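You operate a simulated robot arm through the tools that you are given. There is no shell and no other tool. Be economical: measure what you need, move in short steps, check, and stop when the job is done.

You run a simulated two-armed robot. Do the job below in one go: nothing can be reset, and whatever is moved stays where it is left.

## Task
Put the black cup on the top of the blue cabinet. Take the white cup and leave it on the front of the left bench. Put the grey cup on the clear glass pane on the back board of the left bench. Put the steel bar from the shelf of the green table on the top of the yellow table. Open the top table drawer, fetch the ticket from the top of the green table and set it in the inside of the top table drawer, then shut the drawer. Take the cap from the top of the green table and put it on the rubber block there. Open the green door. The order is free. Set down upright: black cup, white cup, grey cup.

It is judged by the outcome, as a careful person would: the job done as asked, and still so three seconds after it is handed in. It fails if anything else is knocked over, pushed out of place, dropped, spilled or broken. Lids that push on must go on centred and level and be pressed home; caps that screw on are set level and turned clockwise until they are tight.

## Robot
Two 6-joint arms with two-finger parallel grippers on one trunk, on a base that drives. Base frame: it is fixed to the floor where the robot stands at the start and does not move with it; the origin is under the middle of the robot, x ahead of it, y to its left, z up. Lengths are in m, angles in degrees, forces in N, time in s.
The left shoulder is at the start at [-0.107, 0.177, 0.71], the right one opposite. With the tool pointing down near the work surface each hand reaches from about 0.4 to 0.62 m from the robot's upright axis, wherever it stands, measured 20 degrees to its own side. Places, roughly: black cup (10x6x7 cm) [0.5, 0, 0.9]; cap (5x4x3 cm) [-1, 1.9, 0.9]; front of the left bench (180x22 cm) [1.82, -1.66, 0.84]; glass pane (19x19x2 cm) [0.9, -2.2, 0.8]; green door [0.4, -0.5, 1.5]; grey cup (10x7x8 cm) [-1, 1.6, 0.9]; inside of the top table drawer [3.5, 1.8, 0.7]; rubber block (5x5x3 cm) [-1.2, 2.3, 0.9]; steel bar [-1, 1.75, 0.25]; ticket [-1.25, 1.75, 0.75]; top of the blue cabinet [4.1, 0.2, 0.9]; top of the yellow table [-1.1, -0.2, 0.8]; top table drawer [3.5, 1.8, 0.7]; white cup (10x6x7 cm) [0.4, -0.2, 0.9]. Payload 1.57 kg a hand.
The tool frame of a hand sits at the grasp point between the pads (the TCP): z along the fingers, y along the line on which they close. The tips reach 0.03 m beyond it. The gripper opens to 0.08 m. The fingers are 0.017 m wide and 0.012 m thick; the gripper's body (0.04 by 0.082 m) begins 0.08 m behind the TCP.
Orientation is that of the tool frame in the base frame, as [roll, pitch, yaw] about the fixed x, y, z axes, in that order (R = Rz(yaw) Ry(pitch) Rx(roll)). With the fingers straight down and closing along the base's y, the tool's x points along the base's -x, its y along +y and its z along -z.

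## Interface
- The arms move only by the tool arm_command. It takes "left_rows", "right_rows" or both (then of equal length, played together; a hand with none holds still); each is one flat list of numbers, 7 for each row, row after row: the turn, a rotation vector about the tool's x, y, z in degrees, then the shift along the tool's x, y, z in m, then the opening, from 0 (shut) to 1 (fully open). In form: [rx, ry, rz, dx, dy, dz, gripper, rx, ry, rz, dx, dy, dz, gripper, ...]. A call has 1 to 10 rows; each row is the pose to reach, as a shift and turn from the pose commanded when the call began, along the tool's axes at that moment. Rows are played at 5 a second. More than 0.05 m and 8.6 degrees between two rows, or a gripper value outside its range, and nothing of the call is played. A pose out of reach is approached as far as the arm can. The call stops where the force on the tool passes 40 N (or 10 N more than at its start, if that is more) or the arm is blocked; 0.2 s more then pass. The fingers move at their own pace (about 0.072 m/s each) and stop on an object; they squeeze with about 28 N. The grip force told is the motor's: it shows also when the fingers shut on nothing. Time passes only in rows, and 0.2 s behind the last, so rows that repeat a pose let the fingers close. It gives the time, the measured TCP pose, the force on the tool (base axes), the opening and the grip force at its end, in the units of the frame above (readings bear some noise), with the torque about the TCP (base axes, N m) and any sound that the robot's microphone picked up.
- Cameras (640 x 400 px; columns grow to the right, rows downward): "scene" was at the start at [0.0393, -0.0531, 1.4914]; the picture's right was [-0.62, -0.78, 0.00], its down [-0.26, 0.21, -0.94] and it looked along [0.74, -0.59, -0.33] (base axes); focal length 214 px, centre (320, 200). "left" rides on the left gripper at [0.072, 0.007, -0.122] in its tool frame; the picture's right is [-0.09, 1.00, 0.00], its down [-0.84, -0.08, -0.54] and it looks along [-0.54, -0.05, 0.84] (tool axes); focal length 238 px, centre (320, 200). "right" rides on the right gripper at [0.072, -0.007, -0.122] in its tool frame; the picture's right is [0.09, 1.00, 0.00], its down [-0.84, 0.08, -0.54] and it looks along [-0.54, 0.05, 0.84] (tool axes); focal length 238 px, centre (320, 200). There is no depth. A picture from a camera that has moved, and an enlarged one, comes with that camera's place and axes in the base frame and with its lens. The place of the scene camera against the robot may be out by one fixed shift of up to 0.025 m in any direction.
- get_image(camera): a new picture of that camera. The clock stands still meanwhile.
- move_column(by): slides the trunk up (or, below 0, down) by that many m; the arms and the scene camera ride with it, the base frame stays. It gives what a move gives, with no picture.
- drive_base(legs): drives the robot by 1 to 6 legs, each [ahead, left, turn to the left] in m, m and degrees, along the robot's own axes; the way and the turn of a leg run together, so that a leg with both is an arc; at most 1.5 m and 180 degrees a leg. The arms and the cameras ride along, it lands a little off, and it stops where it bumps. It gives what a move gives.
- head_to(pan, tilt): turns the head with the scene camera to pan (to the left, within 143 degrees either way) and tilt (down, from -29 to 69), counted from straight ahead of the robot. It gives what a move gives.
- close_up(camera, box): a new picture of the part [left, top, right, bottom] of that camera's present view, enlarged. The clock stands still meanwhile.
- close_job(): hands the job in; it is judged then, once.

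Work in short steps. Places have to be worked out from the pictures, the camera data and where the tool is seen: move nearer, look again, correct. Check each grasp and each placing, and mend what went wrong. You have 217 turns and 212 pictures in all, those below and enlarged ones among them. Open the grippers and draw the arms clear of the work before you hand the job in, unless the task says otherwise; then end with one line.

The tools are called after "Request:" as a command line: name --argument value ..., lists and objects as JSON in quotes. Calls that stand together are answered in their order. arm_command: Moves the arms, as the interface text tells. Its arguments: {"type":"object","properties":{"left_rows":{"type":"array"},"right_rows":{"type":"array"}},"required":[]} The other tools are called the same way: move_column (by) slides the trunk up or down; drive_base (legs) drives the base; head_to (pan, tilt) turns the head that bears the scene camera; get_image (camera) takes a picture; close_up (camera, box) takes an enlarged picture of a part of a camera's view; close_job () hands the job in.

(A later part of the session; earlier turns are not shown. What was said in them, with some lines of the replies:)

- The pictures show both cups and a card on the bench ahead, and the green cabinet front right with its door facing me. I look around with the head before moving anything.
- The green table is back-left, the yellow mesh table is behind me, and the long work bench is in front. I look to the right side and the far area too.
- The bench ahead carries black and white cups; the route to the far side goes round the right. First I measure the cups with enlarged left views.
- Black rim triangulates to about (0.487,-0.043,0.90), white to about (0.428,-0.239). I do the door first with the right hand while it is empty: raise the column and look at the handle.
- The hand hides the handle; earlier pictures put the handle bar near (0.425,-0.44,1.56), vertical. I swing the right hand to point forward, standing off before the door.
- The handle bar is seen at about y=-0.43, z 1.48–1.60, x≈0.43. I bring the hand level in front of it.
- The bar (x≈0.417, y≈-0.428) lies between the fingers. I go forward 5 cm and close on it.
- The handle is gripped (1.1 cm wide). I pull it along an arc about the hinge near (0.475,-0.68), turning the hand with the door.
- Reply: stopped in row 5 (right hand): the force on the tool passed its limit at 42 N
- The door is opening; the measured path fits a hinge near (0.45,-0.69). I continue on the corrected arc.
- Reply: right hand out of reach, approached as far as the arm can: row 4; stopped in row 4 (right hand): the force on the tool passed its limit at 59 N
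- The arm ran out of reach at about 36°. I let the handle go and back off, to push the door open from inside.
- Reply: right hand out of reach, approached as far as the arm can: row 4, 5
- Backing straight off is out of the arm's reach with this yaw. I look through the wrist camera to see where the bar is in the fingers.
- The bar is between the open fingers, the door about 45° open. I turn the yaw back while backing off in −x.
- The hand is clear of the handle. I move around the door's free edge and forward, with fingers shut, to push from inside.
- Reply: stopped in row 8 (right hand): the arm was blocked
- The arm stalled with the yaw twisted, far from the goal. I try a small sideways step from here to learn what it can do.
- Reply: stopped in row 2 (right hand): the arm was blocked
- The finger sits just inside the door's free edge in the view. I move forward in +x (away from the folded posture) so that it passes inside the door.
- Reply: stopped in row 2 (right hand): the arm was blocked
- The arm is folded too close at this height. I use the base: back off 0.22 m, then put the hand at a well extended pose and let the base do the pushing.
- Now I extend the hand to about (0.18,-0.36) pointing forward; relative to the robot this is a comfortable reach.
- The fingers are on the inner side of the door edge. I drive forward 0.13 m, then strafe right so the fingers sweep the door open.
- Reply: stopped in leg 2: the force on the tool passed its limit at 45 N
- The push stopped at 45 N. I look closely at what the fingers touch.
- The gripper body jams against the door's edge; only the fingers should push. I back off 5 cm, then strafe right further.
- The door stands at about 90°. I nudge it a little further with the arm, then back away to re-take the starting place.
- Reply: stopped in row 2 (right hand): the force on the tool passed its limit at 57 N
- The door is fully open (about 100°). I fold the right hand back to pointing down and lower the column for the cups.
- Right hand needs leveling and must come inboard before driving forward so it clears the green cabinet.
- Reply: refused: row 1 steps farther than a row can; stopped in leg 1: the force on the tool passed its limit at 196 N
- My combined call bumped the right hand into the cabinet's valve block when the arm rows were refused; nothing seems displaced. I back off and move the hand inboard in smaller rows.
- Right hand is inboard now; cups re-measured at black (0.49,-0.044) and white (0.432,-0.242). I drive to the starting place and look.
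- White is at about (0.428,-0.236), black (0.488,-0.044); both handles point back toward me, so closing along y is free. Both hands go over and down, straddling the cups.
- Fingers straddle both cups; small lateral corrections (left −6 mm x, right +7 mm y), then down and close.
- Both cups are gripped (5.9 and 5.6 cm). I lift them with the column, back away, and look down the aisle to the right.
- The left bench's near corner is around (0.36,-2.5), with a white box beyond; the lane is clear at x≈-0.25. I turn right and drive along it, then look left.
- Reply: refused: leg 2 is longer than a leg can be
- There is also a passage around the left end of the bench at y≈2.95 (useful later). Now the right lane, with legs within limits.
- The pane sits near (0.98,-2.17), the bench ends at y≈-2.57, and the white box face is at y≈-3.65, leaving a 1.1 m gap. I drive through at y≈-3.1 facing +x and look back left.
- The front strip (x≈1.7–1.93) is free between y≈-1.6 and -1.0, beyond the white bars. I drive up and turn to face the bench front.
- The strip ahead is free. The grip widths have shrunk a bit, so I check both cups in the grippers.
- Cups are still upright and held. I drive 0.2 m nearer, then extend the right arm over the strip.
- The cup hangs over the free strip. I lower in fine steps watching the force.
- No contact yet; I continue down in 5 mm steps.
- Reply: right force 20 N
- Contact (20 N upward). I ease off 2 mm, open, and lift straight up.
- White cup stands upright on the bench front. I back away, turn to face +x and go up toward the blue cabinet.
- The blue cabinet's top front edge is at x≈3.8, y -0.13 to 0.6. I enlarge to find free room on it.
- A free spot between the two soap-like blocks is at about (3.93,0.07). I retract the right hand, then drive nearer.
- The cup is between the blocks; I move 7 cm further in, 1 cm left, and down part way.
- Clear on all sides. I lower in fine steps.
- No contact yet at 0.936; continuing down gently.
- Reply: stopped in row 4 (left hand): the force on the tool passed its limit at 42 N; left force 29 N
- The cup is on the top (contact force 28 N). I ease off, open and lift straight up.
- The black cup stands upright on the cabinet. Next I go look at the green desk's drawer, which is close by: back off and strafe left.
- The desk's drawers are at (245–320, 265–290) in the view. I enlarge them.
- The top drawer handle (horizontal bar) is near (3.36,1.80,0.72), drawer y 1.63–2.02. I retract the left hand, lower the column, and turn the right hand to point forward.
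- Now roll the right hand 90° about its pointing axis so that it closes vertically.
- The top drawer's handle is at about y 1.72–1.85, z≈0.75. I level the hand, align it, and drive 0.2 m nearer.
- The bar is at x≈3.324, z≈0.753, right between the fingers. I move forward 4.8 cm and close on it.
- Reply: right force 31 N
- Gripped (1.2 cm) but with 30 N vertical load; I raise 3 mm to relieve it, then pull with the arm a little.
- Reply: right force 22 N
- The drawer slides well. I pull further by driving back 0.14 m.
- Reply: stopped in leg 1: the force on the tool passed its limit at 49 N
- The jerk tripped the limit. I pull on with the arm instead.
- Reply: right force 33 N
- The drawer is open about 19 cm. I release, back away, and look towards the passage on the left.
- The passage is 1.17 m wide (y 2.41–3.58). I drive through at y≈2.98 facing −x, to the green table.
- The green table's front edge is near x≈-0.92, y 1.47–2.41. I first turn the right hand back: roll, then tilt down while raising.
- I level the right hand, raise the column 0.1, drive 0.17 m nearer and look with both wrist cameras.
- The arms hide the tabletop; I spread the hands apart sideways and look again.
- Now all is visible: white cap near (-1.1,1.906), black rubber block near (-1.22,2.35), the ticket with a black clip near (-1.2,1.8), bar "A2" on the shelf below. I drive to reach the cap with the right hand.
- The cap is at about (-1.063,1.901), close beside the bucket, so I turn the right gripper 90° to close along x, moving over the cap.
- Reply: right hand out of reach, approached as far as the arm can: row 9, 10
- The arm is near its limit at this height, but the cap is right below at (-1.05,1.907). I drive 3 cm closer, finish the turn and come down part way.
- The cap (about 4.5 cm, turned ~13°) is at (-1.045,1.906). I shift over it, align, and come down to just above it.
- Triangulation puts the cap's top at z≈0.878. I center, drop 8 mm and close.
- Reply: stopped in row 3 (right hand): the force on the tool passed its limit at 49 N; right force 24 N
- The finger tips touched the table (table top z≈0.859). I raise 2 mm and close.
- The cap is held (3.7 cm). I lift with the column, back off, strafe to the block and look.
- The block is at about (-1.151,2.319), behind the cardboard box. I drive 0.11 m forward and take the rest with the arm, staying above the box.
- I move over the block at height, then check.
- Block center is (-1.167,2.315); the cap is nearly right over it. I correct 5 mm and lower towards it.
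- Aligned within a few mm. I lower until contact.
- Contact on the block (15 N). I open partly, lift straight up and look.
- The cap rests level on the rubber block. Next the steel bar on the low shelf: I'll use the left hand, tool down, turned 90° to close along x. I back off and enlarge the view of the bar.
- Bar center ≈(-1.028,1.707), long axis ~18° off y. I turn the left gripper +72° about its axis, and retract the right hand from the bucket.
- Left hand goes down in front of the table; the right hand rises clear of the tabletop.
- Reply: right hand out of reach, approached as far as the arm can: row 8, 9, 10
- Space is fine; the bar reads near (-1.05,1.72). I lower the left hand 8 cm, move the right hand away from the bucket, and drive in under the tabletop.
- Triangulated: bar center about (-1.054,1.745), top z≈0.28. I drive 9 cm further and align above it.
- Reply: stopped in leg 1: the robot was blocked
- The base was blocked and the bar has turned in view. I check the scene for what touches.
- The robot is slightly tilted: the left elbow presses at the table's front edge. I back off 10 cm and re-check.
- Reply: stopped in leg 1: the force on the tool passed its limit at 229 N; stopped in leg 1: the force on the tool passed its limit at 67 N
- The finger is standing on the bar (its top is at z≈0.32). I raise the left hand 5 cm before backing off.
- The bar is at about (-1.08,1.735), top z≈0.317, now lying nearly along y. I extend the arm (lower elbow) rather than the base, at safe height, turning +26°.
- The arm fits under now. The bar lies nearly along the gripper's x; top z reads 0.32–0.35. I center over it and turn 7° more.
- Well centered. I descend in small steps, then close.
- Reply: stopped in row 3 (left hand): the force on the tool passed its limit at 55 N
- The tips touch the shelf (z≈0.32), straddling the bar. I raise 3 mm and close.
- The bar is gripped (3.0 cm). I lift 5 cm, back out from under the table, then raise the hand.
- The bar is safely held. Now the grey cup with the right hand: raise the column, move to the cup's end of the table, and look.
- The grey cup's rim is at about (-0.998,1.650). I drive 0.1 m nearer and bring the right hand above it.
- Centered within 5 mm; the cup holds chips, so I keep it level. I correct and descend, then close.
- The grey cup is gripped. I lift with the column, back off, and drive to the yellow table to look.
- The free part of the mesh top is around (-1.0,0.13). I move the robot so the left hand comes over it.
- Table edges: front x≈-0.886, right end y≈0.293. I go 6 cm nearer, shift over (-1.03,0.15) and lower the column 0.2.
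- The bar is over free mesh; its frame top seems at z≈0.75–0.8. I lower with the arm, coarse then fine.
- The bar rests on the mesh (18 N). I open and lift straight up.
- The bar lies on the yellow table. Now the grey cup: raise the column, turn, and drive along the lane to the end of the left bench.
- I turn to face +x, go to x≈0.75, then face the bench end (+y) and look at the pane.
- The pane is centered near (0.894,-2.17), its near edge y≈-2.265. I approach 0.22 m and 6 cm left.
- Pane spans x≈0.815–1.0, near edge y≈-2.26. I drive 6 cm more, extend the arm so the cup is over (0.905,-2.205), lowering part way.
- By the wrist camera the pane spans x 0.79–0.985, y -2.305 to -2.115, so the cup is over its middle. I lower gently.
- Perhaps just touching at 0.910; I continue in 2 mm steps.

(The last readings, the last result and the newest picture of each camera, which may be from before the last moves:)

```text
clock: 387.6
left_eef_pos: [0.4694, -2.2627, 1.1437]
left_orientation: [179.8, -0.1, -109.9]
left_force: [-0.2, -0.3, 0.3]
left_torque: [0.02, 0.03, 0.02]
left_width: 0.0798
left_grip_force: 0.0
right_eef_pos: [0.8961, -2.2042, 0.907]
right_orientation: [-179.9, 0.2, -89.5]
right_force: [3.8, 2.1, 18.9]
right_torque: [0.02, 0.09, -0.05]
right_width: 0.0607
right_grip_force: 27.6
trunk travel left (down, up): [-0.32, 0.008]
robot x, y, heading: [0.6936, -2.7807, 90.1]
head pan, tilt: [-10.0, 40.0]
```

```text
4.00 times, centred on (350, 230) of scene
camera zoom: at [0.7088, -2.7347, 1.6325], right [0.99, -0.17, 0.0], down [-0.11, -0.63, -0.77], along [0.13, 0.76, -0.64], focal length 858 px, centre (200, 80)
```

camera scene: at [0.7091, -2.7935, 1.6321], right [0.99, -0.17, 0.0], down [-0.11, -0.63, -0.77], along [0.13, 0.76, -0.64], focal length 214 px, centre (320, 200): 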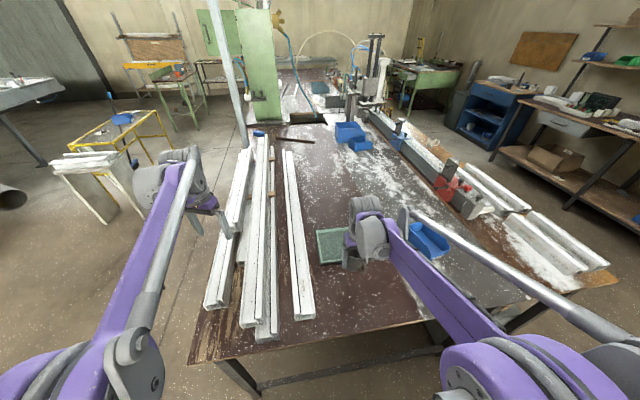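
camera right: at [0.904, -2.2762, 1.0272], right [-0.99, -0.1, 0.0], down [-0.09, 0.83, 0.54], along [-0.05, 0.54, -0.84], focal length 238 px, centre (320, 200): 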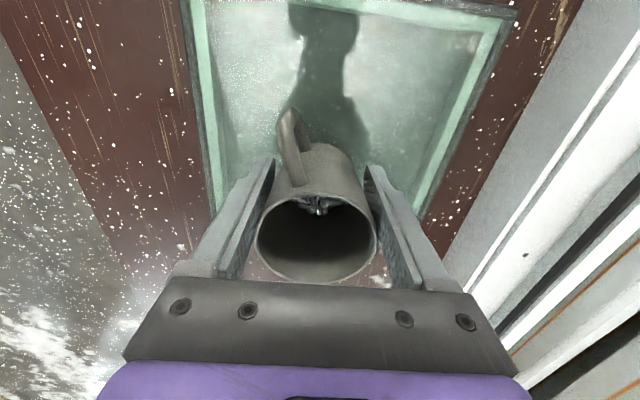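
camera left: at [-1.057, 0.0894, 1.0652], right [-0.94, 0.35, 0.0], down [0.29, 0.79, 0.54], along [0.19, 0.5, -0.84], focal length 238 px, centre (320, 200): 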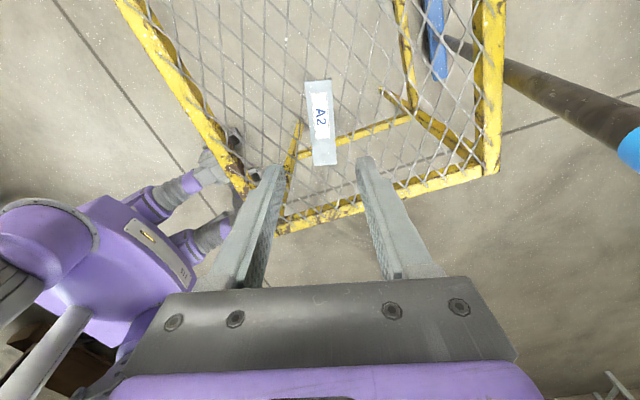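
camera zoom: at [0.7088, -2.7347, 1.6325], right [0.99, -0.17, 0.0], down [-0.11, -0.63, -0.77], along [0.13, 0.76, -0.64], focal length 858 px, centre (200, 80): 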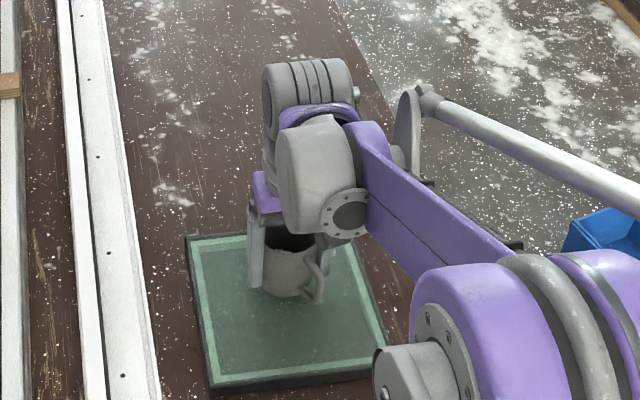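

The cup stands on the pane (19 N), well inside it. I ease off, open, and lift.

Request:
arm_command --right_rows '[0, 0, 0, 0, 0, -0.002, 0, 0, 0, 0, 0, 0, -0.002, 1, 0, 0, 0, 0, 0, -0.002, 1, 0, 0, 0, 0, 0, -0.002, 1, 0, 0, 0, 0, 0, -0.03, 1, 0, 0, 0, 0, 0, -0.06, 1, 0, 0, 0, 0, 0, -0.09, 1, 0, 0, 0, 0.03, 0, -0.12, 1]'

Request:
get_image --camera "right"

```text
clock: 389.4
left_eef_pos: [0.4699, -2.2628, 1.1429]
left_orientation: [179.9, -0.1, -109.8]
left_force: [0.6, -0.7, -0.5]
left_torque: [0.02, 0.01, 0.01]
left_width: 0.0801
left_grip_force: 0.0
right_eef_pos: [0.8953, -2.2382, 1.0273]
right_orientation: [-180.0, 0.1, -89.4]
right_force: [-0.3, -0.5, 0.3]
right_torque: [0.04, 0.03, 0.02]
right_width: 0.08
right_grip_force: 0.2
trunk travel left (down, up): [-0.32, 0.008]
robot x, y, heading: [0.6965, -2.7786, 90.2]
head pan, tilt: [-10.0, 40.0]
```

```text
72 pictures are left
camera right: at [0.9044, -2.3091, 1.1479], right [-0.99, -0.1, 0.0], down [-0.09, 0.83, 0.54], along [-0.05, 0.54, -0.84], focal length 238 px, centre (320, 200)
```

right: 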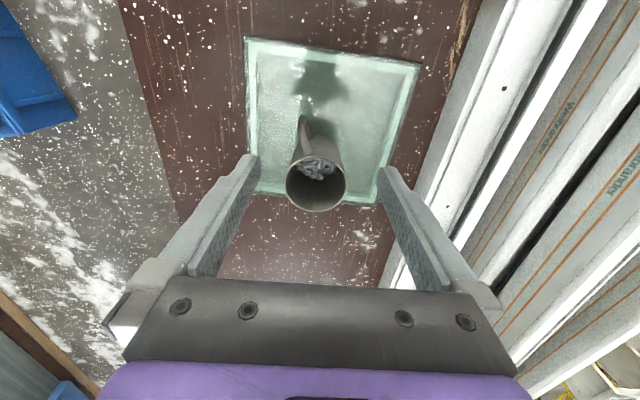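

The grey cup stands upright on the pane. Now the ticket: back out, return along the lane to the green table.

Request:
drive_base --legs '[[-0.3, 0, 0], [0, 0, 90], [0.92, 0, 0], [0, 0, -90], [1.45, 0, 0], [1.45, 0, 0]]'

Request:
drive_base --legs '[[1.45, 0, 0], [0.3, 0, 0], [0, 0, 90]]'

```text
clock: 417.1
left_eef_pos: [-0.5662, 0.3017, 1.1422]
left_orientation: [179.9, -0.1, -109.0]
left_force: [0.0, -0.4, 0.6]
left_torque: [-0.01, -0.01, 0.01]
left_width: 0.0803
left_grip_force: 0.1
right_eef_pos: [-0.1399, 0.3328, 1.026]
right_orientation: [-179.9, 0.1, -88.6]
right_force: [-1.5, 0.1, 0.2]
right_torque: [0.0, -0.02, 0.0]
right_width: 0.0798
right_grip_force: 0.1
trunk travel left (down, up): [-0.32, 0.008]
robot x, y, heading: [-0.3318, -0.2143, 91.2]
head pan, tilt: [-10.0, 40.0]
```

```text
clock: 429.6
left_eef_pos: [-0.9023, 1.3023, 1.1418]
left_orientation: [179.9, -0.2, -20.8]
left_force: [-0.1, 0.2, 0.2]
left_torque: [-0.02, -0.01, 0.0]
left_width: 0.0802
left_grip_force: 0.0
right_eef_pos: [-0.9211, 1.7307, 1.0253]
right_orientation: [-179.9, 0.2, -0.4]
right_force: [0.1, 0.3, 0.4]
right_torque: [0.0, 0.01, -0.04]
right_width: 0.0801
right_grip_force: 0.1
trunk travel left (down, up): [-0.32, 0.008]
robot x, y, heading: [-0.382, 1.5167, 179.1]
head pan, tilt: [-10.0, 40.0]
```

I approach the ticket with the right hand: 0.16 m ahead, 8 cm right, and look.

Request:
drive_base --legs '[[0.16, -0.08, 0.9]]'

Request:
get_image --camera "right"

```text
clock: 431.1
left_eef_pos: [-1.0519, 1.3708, 1.1409]
left_orientation: [179.8, -0.2, -19.6]
left_force: [0.5, -0.2, -0.1]
left_torque: [0.01, 0.01, 0.02]
left_width: 0.0803
left_grip_force: 0.0
right_eef_pos: [-1.0787, 1.7983, 1.0267]
right_orientation: [-179.9, 0.1, 0.8]
right_force: [-0.5, 0.5, -0.9]
right_torque: [0.01, 0.01, 0.0]
right_width: 0.0802
right_grip_force: 0.0
trunk travel left (down, up): [-0.32, 0.008]
robot x, y, heading: [-0.5369, 1.5976, -179.8]
head pan, tilt: [-10.0, 40.0]
```

```text
71 pictures are left
camera right: at [-1.0051, 1.8067, 1.1468], right [0.11, -0.99, 0.0], down [-0.83, -0.09, 0.54], along [-0.54, -0.06, -0.84], focal length 238 px, centre (320, 200)
```

right: 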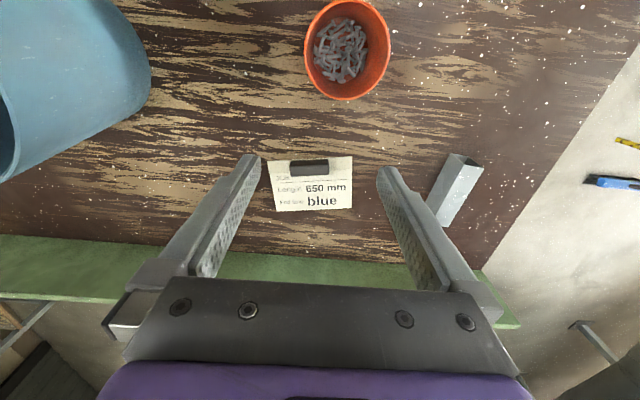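

The clip is at about (-1.137,1.806), 5 cm long along y. I drive 4 cm closer, then move over and down.

Request:
drive_base --legs '[[0.04, 0, 0]]'

Request:
arm_command --right_rows '[0, 0, 0, -0.009, -0.004, 0.03, 1, 0, 0, 0, -0.018, -0.008, 0.06, 1, 0, 0, 0, -0.018, -0.008, 0.09, 1, 0, 0, 0, -0.018, -0.008, 0.11, 1]'

Request:
get_image --camera "right"

```text
clock: 432.0
left_eef_pos: [-1.0875, 1.3701, 1.1421]
left_orientation: [179.8, -0.2, -19.7]
left_force: [0.2, 0.0, 0.3]
left_torque: [0.0, 0.03, 0.0]
left_width: 0.08
left_grip_force: 0.0
right_eef_pos: [-1.1152, 1.7991, 1.0267]
right_orientation: [-179.9, 0.2, 0.9]
right_force: [0.0, 0.9, -0.1]
right_torque: [0.01, 0.01, -0.02]
right_width: 0.0802
right_grip_force: 0.0
trunk travel left (down, up): [-0.32, 0.008]
robot x, y, heading: [-0.5744, 1.5957, -179.6]
head pan, tilt: [-10.0, 40.0]
```

```text
clock: 433.0
left_eef_pos: [-1.0898, 1.3714, 1.1422]
left_orientation: [179.8, -0.3, -19.8]
left_force: [1.3, -0.9, -0.4]
left_torque: [0.05, -0.01, -0.02]
left_width: 0.0799
left_grip_force: 0.0
right_eef_pos: [-1.1339, 1.8062, 0.9162]
right_orientation: [-179.9, 0.2, 0.8]
right_force: [0.4, -0.7, -0.2]
right_torque: [0.0, 0.01, 0.02]
right_width: 0.0799
right_grip_force: 0.1
trunk travel left (down, up): [-0.32, 0.008]
robot x, y, heading: [-0.5749, 1.5997, -179.4]
head pan, tilt: [-10.0, 40.0]
```

```text
70 pictures are left
camera right: at [-1.0614, 1.8148, 1.0367], right [0.11, -0.99, 0.0], down [-0.83, -0.09, 0.54], along [-0.54, -0.06, -0.84], focal length 238 px, centre (320, 200)
```

right: 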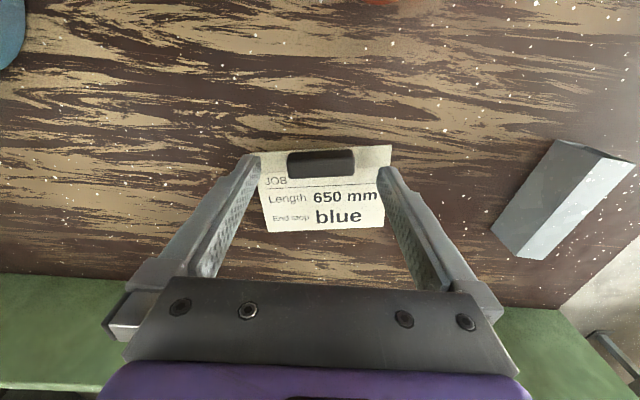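

Clip centered between the fingers. I descend to just above the card and close.

Request:
arm_command --right_rows '[0, 0, 0, -0.002, 0, 0.012, 1, 0, 0, 0, -0.002, 0, 0.021, 1, 0, 0, 0, -0.002, 0, 0.024, 1, 0, 0, 0, -0.002, 0, 0.024, 0, 0, 0, 0, -0.002, 0, 0.024, 0, 0, 0, 0, -0.002, 0, 0.024, 0]'

Request:
get_image --camera "right"

```text
clock: 434.4
left_eef_pos: [-1.0905, 1.3709, 1.1433]
left_orientation: [179.8, -0.2, -19.7]
left_force: [-0.3, 0.2, -1.0]
left_torque: [0.02, 0.0, -0.01]
left_width: 0.0799
left_grip_force: 0.0
right_eef_pos: [-1.1377, 1.8052, 0.8931]
right_orientation: [-179.9, 0.2, 0.8]
right_force: [-0.8, -0.4, 13.1]
right_torque: [-0.15, 0.11, 0.08]
right_width: 0.0503
right_grip_force: 28.0
trunk travel left (down, up): [-0.32, 0.008]
robot x, y, heading: [-0.5737, 1.5981, -179.6]
head pan, tilt: [-10.0, 40.0]
```

```text
69 pictures are left
camera right: at [-1.0638, 1.8144, 1.0137], right [0.11, -0.99, 0.0], down [-0.83, -0.09, 0.54], along [-0.54, -0.06, -0.84], focal length 238 px, centre (320, 200)
```

right: 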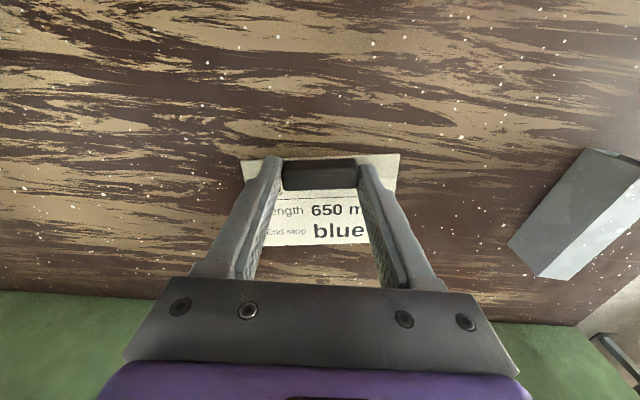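

Gripped on the clip (5.0 cm). I lift 8 cm and check that the card comes along.

Request:
arm_command --right_rows '[0, 0, 0, 0, 0, -0.03, 0, 0, 0, 0, 0, 0, -0.06, 0, 0, 0, 0, 0, 0, -0.09, 0, 0, 0, 0, 0, 0, -0.12, 0]'

Request:
get_image --camera "right"

```text
clock: 435.4
left_eef_pos: [-1.0893, 1.3708, 1.1416]
left_orientation: [179.8, -0.2, -19.7]
left_force: [-0.2, -1.1, 0.7]
left_torque: [0.0, -0.02, 0.0]
left_width: 0.0799
left_grip_force: 0.1
right_eef_pos: [-1.1386, 1.8072, 1.011]
right_orientation: [-179.8, 0.0, 0.8]
right_force: [0.3, -0.2, -0.6]
right_torque: [0.03, -0.07, 0.0]
right_width: 0.0496
right_grip_force: 27.7
trunk travel left (down, up): [-0.32, 0.008]
robot x, y, heading: [-0.5742, 1.5979, -179.6]
head pan, tilt: [-10.0, 40.0]
```

```text
68 pictures are left
camera right: at [-1.0648, 1.8146, 1.1325], right [0.11, -0.99, 0.0], down [-0.83, -0.09, 0.54], along [-0.54, -0.06, -0.84], focal length 238 px, centre (320, 200)
```

right: 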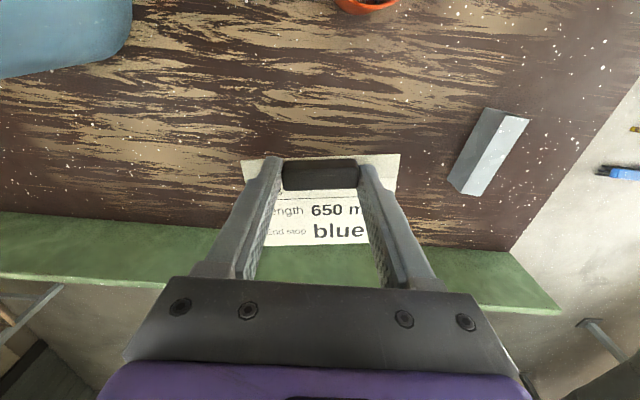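

The ticket came up with the clip. I back off, strafe to the passage row, and turn around.

Request:
drive_base --legs '[[-0.43, 0, 0], [0, -1.38, -0.4], [0, 0, 180]]'

```text
clock: 457.2
left_eef_pos: [0.3908, 3.1885, 1.1421]
left_orientation: [179.8, -0.3, 160.9]
left_force: [0.2, 1.2, 0.0]
left_torque: [-0.01, 0.0, 0.0]
left_width: 0.08
left_grip_force: 0.2
right_eef_pos: [0.4445, 2.7535, 1.0118]
right_orientation: [-179.9, 0.1, -178.6]
right_force: [-0.3, -0.4, 0.0]
right_torque: [0.0, -0.01, 0.01]
right_width: 0.0486
right_grip_force: 27.8
trunk travel left (down, up): [-0.32, 0.008]
robot x, y, heading: [-0.1222, 2.9591, 0.9]
head pan, tilt: [-10.0, 40.0]
```

Request:
drive_base --legs '[[0, 0, -0.9], [1.4, 0, 0], [1.25, 0, 0], [0, -0.93, 0]]'

Request:
head_to --pan -5 --tilt 40

Request:
get_image --camera "scene"

Request:
get_image --camera "right"

```text
clock: 478.5
left_eef_pos: [3.0647, 2.2503, 1.141]
left_orientation: [179.9, -0.2, 159.0]
left_force: [0.3, -0.1, -0.5]
left_torque: [0.0, 0.01, -0.02]
left_width: 0.08
left_grip_force: 0.0
right_eef_pos: [3.1023, 1.814, 1.0103]
right_orientation: [-179.9, 0.2, 179.5]
right_force: [-0.1, 0.4, 0.8]
right_torque: [0.05, 0.03, 0.0]
right_width: 0.0488
right_grip_force: 28.1
trunk travel left (down, up): [-0.32, 0.008]
robot x, y, heading: [2.5453, 2.0347, -1.2]
head pan, tilt: [-10.0, 40.0]
```

```text
clock: 479.2
left_eef_pos: [3.0648, 2.2513, 1.1418]
left_orientation: [179.8, -0.2, 159.0]
left_force: [0.5, 0.2, 0.2]
left_torque: [-0.03, 0.02, -0.01]
left_width: 0.08
left_grip_force: 0.0
right_eef_pos: [3.1019, 1.8145, 1.0114]
right_orientation: [-180.0, 0.1, 179.3]
right_force: [-0.4, 0.8, -0.4]
right_torque: [0.02, 0.03, -0.03]
right_width: 0.0488
right_grip_force: 27.8
trunk travel left (down, up): [-0.32, 0.008]
robot x, y, heading: [2.5436, 2.0346, -1.0]
head pan, tilt: [-5.0, 40.0]
```

```text
67 pictures are left
camera scene: at [2.5837, 2.0324, 1.6323], right [-0.1, -0.99, 0.0], down [-0.64, 0.07, -0.77], along [0.76, -0.08, -0.64], focal length 214 px, centre (320, 200)
```

scene: 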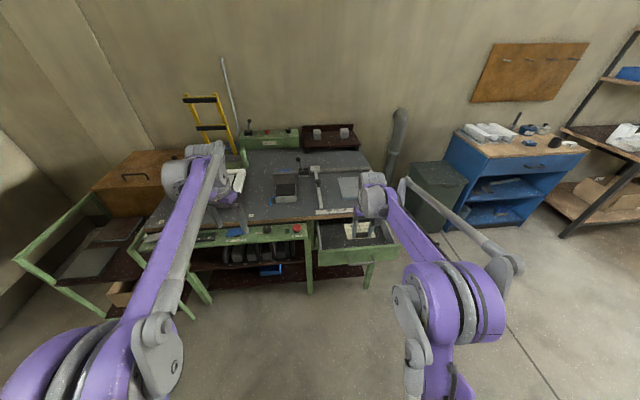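

```text
66 pictures are left
camera right: at [3.0316, 1.81, 1.1321], right [-0.08, 1.0, 0.0], down [0.84, 0.07, 0.54], along [0.54, 0.04, -0.84], focal length 238 px, centre (320, 200)
```

right: 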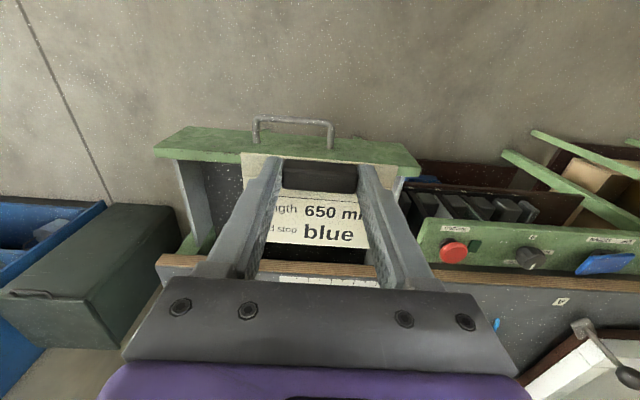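

The drawer is open: front panel x≈3.175, y 1.585–1.98; desk edge x≈3.40. I bring the ticket over it (TCP target (3.255,1.79)), and lower the column.

Request:
drive_base --legs '[[0.15, -0.03, 1]]'

Request:
move_column --by -0.17

Request:
get_image --camera "right"

Request:
close_up --camera "scene" --box '[280, 180, 440, 300]'

```text
clock: 480.6
left_eef_pos: [3.209, 2.2272, 1.1424]
left_orientation: [179.9, -0.1, 159.9]
left_force: [-0.3, -0.9, -0.6]
left_torque: [0.02, 0.0, 0.01]
left_width: 0.0804
left_grip_force: 0.0
right_eef_pos: [3.255, 1.7913, 1.0117]
right_orientation: [-179.9, 0.1, -179.6]
right_force: [-1.0, 0.2, -0.2]
right_torque: [0.0, 0.05, 0.0]
right_width: 0.0485
right_grip_force: 28.0
trunk travel left (down, up): [-0.32, 0.008]
robot x, y, heading: [2.6939, 2.0043, -0.0]
head pan, tilt: [-5.0, 40.0]
```

```text
clock: 482.5
left_eef_pos: [3.2107, 2.2267, 0.9721]
left_orientation: [179.9, -0.2, 159.9]
left_force: [-0.6, -0.6, 0.9]
left_torque: [0.0, 0.02, -0.03]
left_width: 0.08
left_grip_force: 0.1
right_eef_pos: [3.2554, 1.7924, 0.8415]
right_orientation: [-179.9, 0.1, -179.7]
right_force: [0.1, -0.6, -0.1]
right_torque: [0.0, 0.02, 0.01]
right_width: 0.0488
right_grip_force: 27.9
trunk travel left (down, up): [-0.15, 0.178]
robot x, y, heading: [2.6954, 2.0065, -0.1]
head pan, tilt: [-5.0, 40.0]
```

```text
65 pictures are left
camera right: at [3.1847, 1.786, 0.9624], right [-0.1, 1.0, 0.0], down [0.84, 0.08, 0.54], along [0.54, 0.05, -0.84], focal length 238 px, centre (320, 200)
```

right: 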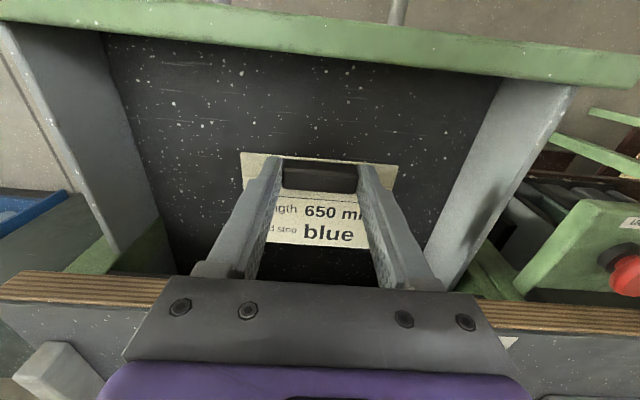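

```text
3.33 times, centred on (360, 240) of scene
camera zoom: at [2.744, 2.0016, 1.4588], right [-0.09, -1.0, 0.0], down [-0.64, 0.06, -0.77], along [0.76, -0.07, -0.64], focal length 715 px, centre (187, 67)
```

zoom: 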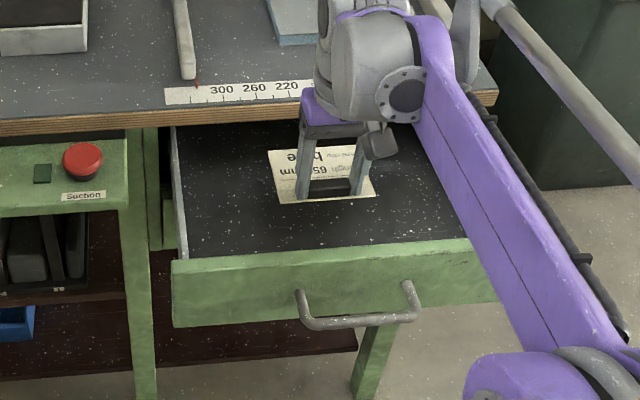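

The ticket is over the drawer's inside with room all round. I lower to its floor.

Request:
arm_command --right_rows '[0, 0, 0, 0, 0, 0.04, 0, 0, 0, 0, 0, 0, 0.07, 0, 0, 0, 0, 0, 0, 0.078, 0, 0, 0, 0, 0, 0, 0.084, 0, 0, 0, 0, 0, 0, 0.089, 0, 0, 0, 0, 0, 0, 0.094, 0]'

Request:
close_up --camera "scene" --box '[280, 180, 440, 300]'

```text
clock: 484.0
left_eef_pos: [3.2087, 2.2268, 0.9732]
left_orientation: [179.8, -0.1, 159.9]
left_force: [0.1, -0.3, 0.4]
left_torque: [0.02, 0.0, -0.02]
left_width: 0.0798
left_grip_force: 0.1
right_eef_pos: [3.2553, 1.7893, 0.7514]
right_orientation: [-179.8, 0.2, -179.8]
right_force: [-0.2, 0.8, 26.9]
right_torque: [0.2, -0.13, 0.06]
right_width: 0.049
right_grip_force: 28.2
trunk travel left (down, up): [-0.15, 0.178]
robot x, y, heading: [2.6918, 2.006, -0.0]
head pan, tilt: [-5.0, 40.0]
stopped in row 6 (right hand): the force on the tool passed its limit at 42 N (the readings are from after the stop); the commanded pose is now the measured one
```

```text
3.33 times, centred on (360, 240) of scene
camera zoom: at [2.742, 2.0024, 1.4589], right [-0.09, -1.0, 0.0], down [-0.64, 0.06, -0.77], along [0.76, -0.07, -0.64], focal length 715 px, centre (187, 67)
```

zoom: 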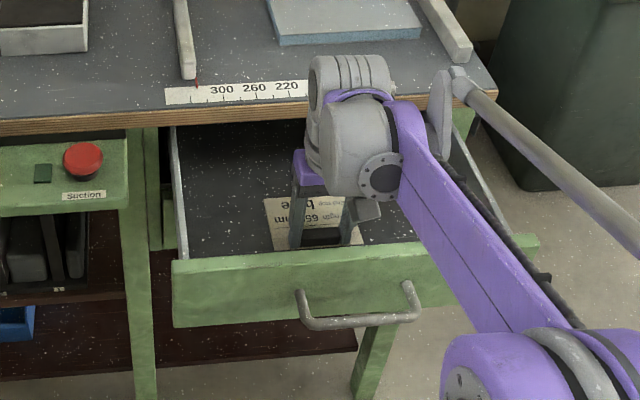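

The ticket is on the drawer floor. I ease off, open, and lift out.

Request:
arm_command --right_rows '[0, 0, 0, 0, 0, -0.002, 0, 0, 0, 0, 0, 0, -0.002, 1, 0, 0, 0, 0, 0, -0.002, 1, 0, 0, 0, 0, 0, -0.002, 1, 0, 0, 0, 0, 0, -0.04, 1, 0, 0, 0, 0, 0, -0.08, 1, 0, 0, 0, 0, 0, -0.12, 1, 0, 0, 0, 0, 0, -0.16, 1]'

Request:
get_image --camera "right"

```text
clock: 485.8
left_eef_pos: [3.2111, 2.2269, 0.9716]
left_orientation: [179.9, -0.2, 159.8]
left_force: [0.3, -0.4, 0.7]
left_torque: [-0.01, -0.04, -0.01]
left_width: 0.0801
left_grip_force: 0.1
right_eef_pos: [3.2558, 1.7905, 0.9094]
right_orientation: [-179.8, 0.1, -179.8]
right_force: [0.1, 0.3, 0.2]
right_torque: [-0.02, -0.03, 0.04]
right_width: 0.08
right_grip_force: 0.2
trunk travel left (down, up): [-0.15, 0.178]
robot x, y, heading: [2.6917, 2.0025, -0.0]
head pan, tilt: [-5.0, 40.0]
```

```text
62 pictures are left
camera right: at [3.1835, 1.7857, 1.0298], right [-0.1, 1.0, 0.0], down [0.84, 0.08, 0.54], along [0.54, 0.05, -0.84], focal length 238 px, centre (320, 200)
```

right: 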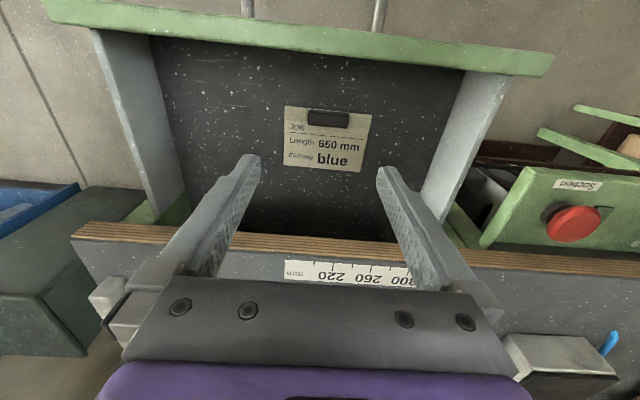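

The ticket lies inside the drawer. To shut it, I back off, lower the shut fingers in front of the handle, and push with the base.

Request:
drive_base --legs '[[-0.2, 0, 0]]'

Request:
arm_command --right_rows '[0, 0, 0, 0, 0, 0.04, 0, 0, 0, 0, 0, 0, 0.08, 0, 0, 0, 0, 0, 0, 0.12, 0, 0, 0, 0, 0, 0, 0.15, 0]'

Request:
close_up --camera "scene" --box '[280, 180, 440, 300]'

```text
clock: 487.4
left_eef_pos: [3.0185, 2.2261, 0.9733]
left_orientation: [179.8, -0.2, 159.4]
left_force: [0.7, -0.6, -0.3]
left_torque: [-0.04, -0.03, -0.02]
left_width: 0.08
left_grip_force: 0.0
right_eef_pos: [3.0608, 1.7895, 0.9087]
right_orientation: [-179.8, 0.2, 180.0]
right_force: [0.2, -0.4, -0.4]
right_torque: [-0.01, 0.02, 0.03]
right_width: 0.0799
right_grip_force: 0.0
trunk travel left (down, up): [-0.15, 0.178]
robot x, y, heading: [2.4997, 2.0079, -0.2]
head pan, tilt: [-5.0, 40.0]
```

```text
clock: 488.4
left_eef_pos: [3.0189, 2.2257, 0.9729]
left_orientation: [179.9, -0.4, 159.6]
left_force: [0.0, -0.1, -0.6]
left_torque: [-0.01, -0.03, 0.02]
left_width: 0.0801
left_grip_force: 0.1
right_eef_pos: [3.0616, 1.7873, 0.7579]
right_orientation: [-179.9, 0.1, 179.9]
right_force: [-0.3, 1.2, 0.7]
right_torque: [0.01, -0.01, -0.01]
right_width: 0.0001
right_grip_force: 21.3
trunk travel left (down, up): [-0.15, 0.178]
robot x, y, heading: [2.504, 2.0015, -0.2]
head pan, tilt: [-5.0, 40.0]
```

```text
3.33 times, centred on (360, 240) of scene
camera zoom: at [2.5511, 2.002, 1.4587], right [-0.09, -1.0, 0.0], down [-0.64, 0.06, -0.77], along [0.76, -0.07, -0.64], focal length 715 px, centre (187, 67)
```

zoom: 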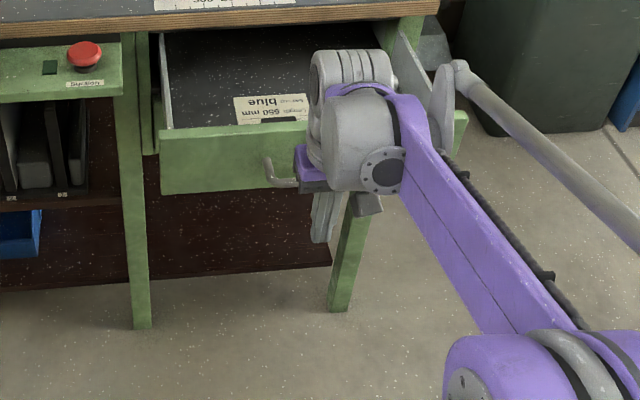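

The fingers stand before the handle. I push forward with the base.

Request:
drive_base --legs '[[0.25, 0, 0]]'

Request:
close_up --camera "scene" --box '[280, 180, 440, 300]'

```text
clock: 490.2
left_eef_pos: [3.2687, 2.2209, 0.9713]
left_orientation: [179.8, -0.2, 159.3]
left_force: [-0.9, 0.1, -0.3]
left_torque: [0.02, 0.02, 0.02]
left_width: 0.08
left_grip_force: 0.0
right_eef_pos: [3.3076, 1.7827, 0.7574]
right_orientation: [-179.9, 0.1, 179.7]
right_force: [0.0, -0.6, 0.4]
right_torque: [-0.04, 0.0, -0.02]
right_width: 0.0001
right_grip_force: 21.4
trunk travel left (down, up): [-0.15, 0.178]
robot x, y, heading: [2.7455, 2.0011, -0.8]
head pan, tilt: [-5.0, 40.0]
```

```text
3.33 times, centred on (360, 240) of scene
camera zoom: at [2.7985, 1.9996, 1.4587], right [-0.1, -1.0, 0.0], down [-0.64, 0.06, -0.77], along [0.76, -0.08, -0.64], focal length 715 px, centre (187, 67)
```

zoom: 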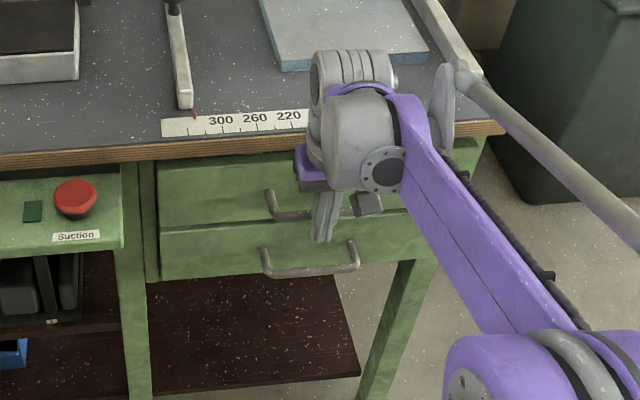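

The drawer looks shut; I press a little further with the arm to be sure it is home.

Request:
arm_command --right_rows '[0, 0, 0, -0.006, 0, 0, 0, 0, 0, 0, -0.012, 0, 0, 0, 0, 0, 0, -0.018, 0, 0, 0]'

Request:
arm_command --right_rows '[0, 0, 0, 0.04, 0, 0, 0, 0, 0, 0, 0.08, 0, -0.03, 0, 0, 0, 0, 0.1, 0, -0.07, 0.5, 0, 0, 0, 0.1, 0, -0.11, 1, 0, 0, 0, 0.1, 0, -0.15, 1, 0, 0, 0, 0.1, 0, -0.19, 1]'

Request:
get_image --camera "right"

Request:
close_up --camera "scene" --box '[280, 180, 440, 300]'

```text
clock: 490.7
left_eef_pos: [3.2651, 2.2204, 0.973]
left_orientation: [179.7, -0.1, 159.2]
left_force: [0.5, 0.6, -1.0]
left_torque: [0.0, 0.03, 0.03]
left_width: 0.08
left_grip_force: 0.1
right_eef_pos: [3.3106, 1.7822, 0.7587]
right_orientation: [-179.9, -0.7, 179.6]
right_force: [-13.1, 0.0, 3.2]
right_torque: [0.13, 0.03, -0.04]
right_width: 0.0
right_grip_force: 20.7
trunk travel left (down, up): [-0.15, 0.178]
robot x, y, heading: [2.744, 2.0042, -0.7]
head pan, tilt: [-5.0, 40.0]
stopped in row 2 (right hand): the force on the tool passed its limit at 48 N (the readings are from after the stop); the commanded pose is now the measured one
```

```text
clock: 492.1
left_eef_pos: [3.265, 2.2206, 0.9715]
left_orientation: [179.8, -0.2, 159.3]
left_force: [0.2, 0.0, -0.2]
left_torque: [0.02, -0.02, -0.06]
left_width: 0.0799
left_grip_force: 0.1
right_eef_pos: [3.2132, 1.7844, 0.9502]
right_orientation: [-179.8, -0.5, 179.6]
right_force: [1.0, -0.6, 0.2]
right_torque: [0.02, 0.01, 0.01]
right_width: 0.0799
right_grip_force: 0.1
trunk travel left (down, up): [-0.15, 0.178]
robot x, y, heading: [2.7483, 2.0041, -0.8]
head pan, tilt: [-5.0, 40.0]
```

```text
59 pictures are left
camera right: at [3.1429, 1.7796, 1.0724], right [-0.09, 1.0, 0.0], down [0.84, 0.07, 0.53], along [0.53, 0.04, -0.85], focal length 238 px, centre (320, 200)
```

right: 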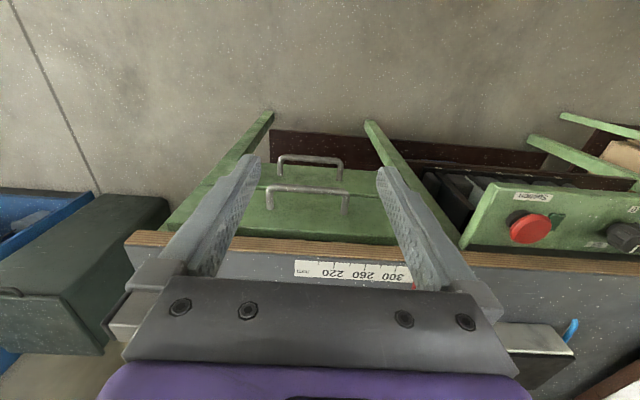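

```text
3.33 times, centred on (360, 240) of scene
camera zoom: at [2.7969, 1.9997, 1.4588], right [-0.1, -0.99, 0.0], down [-0.64, 0.06, -0.77], along [0.76, -0.08, -0.64], focal length 715 px, centre (187, 67)
```

zoom: 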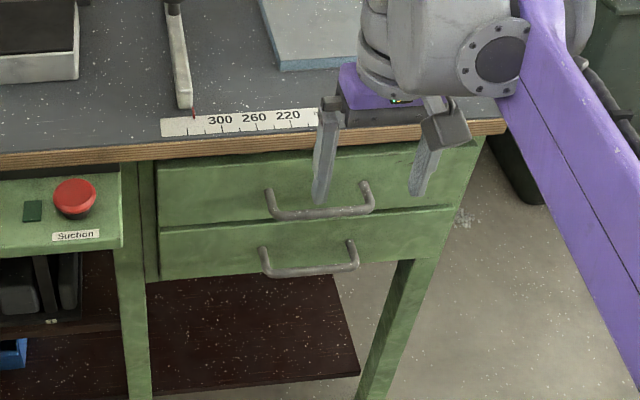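

The drawer is shut flush. I back away from the desk and check the black cup and the green door from here.

Request:
drive_base --legs '[[-0.25, 0, 0.8]]'

Request:
head_to --pan -50 --tilt 20

Request:
close_up --camera "scene" --box '[200, 120, 440, 270]'

Request:
head_to --pan -125 --tilt 15

Request:
get_image --camera "scene"

```text
clock: 494.0
left_eef_pos: [3.0118, 2.2285, 0.9721]
left_orientation: [179.8, -0.3, 160.1]
left_force: [-0.6, 0.4, 0.4]
left_torque: [0.02, -0.01, 0.02]
left_width: 0.0803
left_grip_force: 0.0
right_eef_pos: [2.9639, 1.7919, 0.9508]
right_orientation: [-179.9, -0.4, -179.5]
right_force: [-0.1, 1.0, -0.1]
right_torque: [0.03, 0.0, 0.0]
right_width: 0.0799
right_grip_force: 0.0
trunk travel left (down, up): [-0.15, 0.178]
robot x, y, heading: [2.497, 2.0081, -0.0]
head pan, tilt: [-5.0, 40.0]
```

```text
clock: 495.1
left_eef_pos: [3.0123, 2.2287, 0.9719]
left_orientation: [179.9, -0.2, 159.9]
left_force: [0.0, 0.4, 0.8]
left_torque: [0.01, 0.02, 0.0]
left_width: 0.0801
left_grip_force: 0.1
right_eef_pos: [2.9648, 1.7915, 0.9494]
right_orientation: [-179.9, -0.6, -179.6]
right_force: [-0.4, -0.1, 0.3]
right_torque: [-0.01, 0.01, 0.02]
right_width: 0.0801
right_grip_force: 0.1
trunk travel left (down, up): [-0.15, 0.178]
robot x, y, heading: [2.499, 2.003, 0.4]
head pan, tilt: [-50.0, 20.0]
```

```text
2.67 times, centred on (320, 195) of scene
camera zoom: at [2.5211, 1.9379, 1.4901], right [-0.77, -0.64, 0.0], down [-0.22, 0.26, -0.94], along [0.61, -0.72, -0.34], focal length 572 px, centre (320, 213)
```

zoom: 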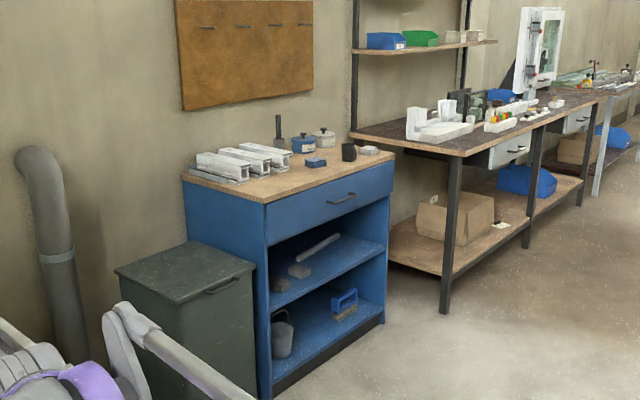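

```text
clock: 496.6
left_eef_pos: [3.0122, 2.2289, 0.9732]
left_orientation: [179.8, -0.1, 160.0]
left_force: [-0.2, 0.2, -0.9]
left_torque: [0.02, 0.01, 0.05]
left_width: 0.0799
left_grip_force: 0.2
right_eef_pos: [2.9636, 1.7915, 0.9501]
right_orientation: [-179.9, -0.4, -179.6]
right_force: [-0.7, 0.8, 0.4]
right_torque: [-0.03, -0.01, -0.01]
right_width: 0.0802
right_grip_force: 0.0
trunk travel left (down, up): [-0.15, 0.178]
robot x, y, heading: [2.4917, 2.0048, -0.2]
head pan, tilt: [-125.0, 15.0]
```

```text
56 pictures are left
camera scene: at [2.4076, 1.9325, 1.4983], right [-0.82, 0.57, 0.0], down [0.15, 0.21, -0.97], along [-0.55, -0.79, -0.26], focal length 214 px, centre (320, 200)
```

scene: 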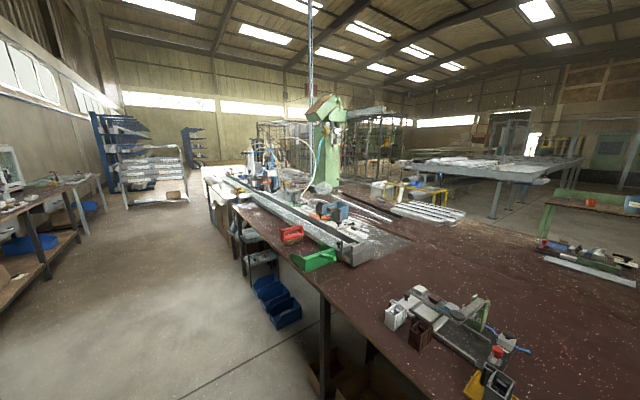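

The black cup stands upright on the blue cabinet, and nothing near it looks disturbed. The door cannot be seen from here; it last showed standing open from the pane. Grippers are open and clear, so I hand in.

Request:
close_job

```text
The job is handed in.
```

I did every part of the job and handed it in. The black, white and grey cups stand upright in their places, the bar is on the yellow table, the ticket is in the shut drawer, the cap sits on the rubber block, and the green door is open. Along the way, the right hand bumped the green cabinet's valve block once, and the left arm was briefly blocked at the green table; later pictures showed nothing moved there except the bar I was fetching.
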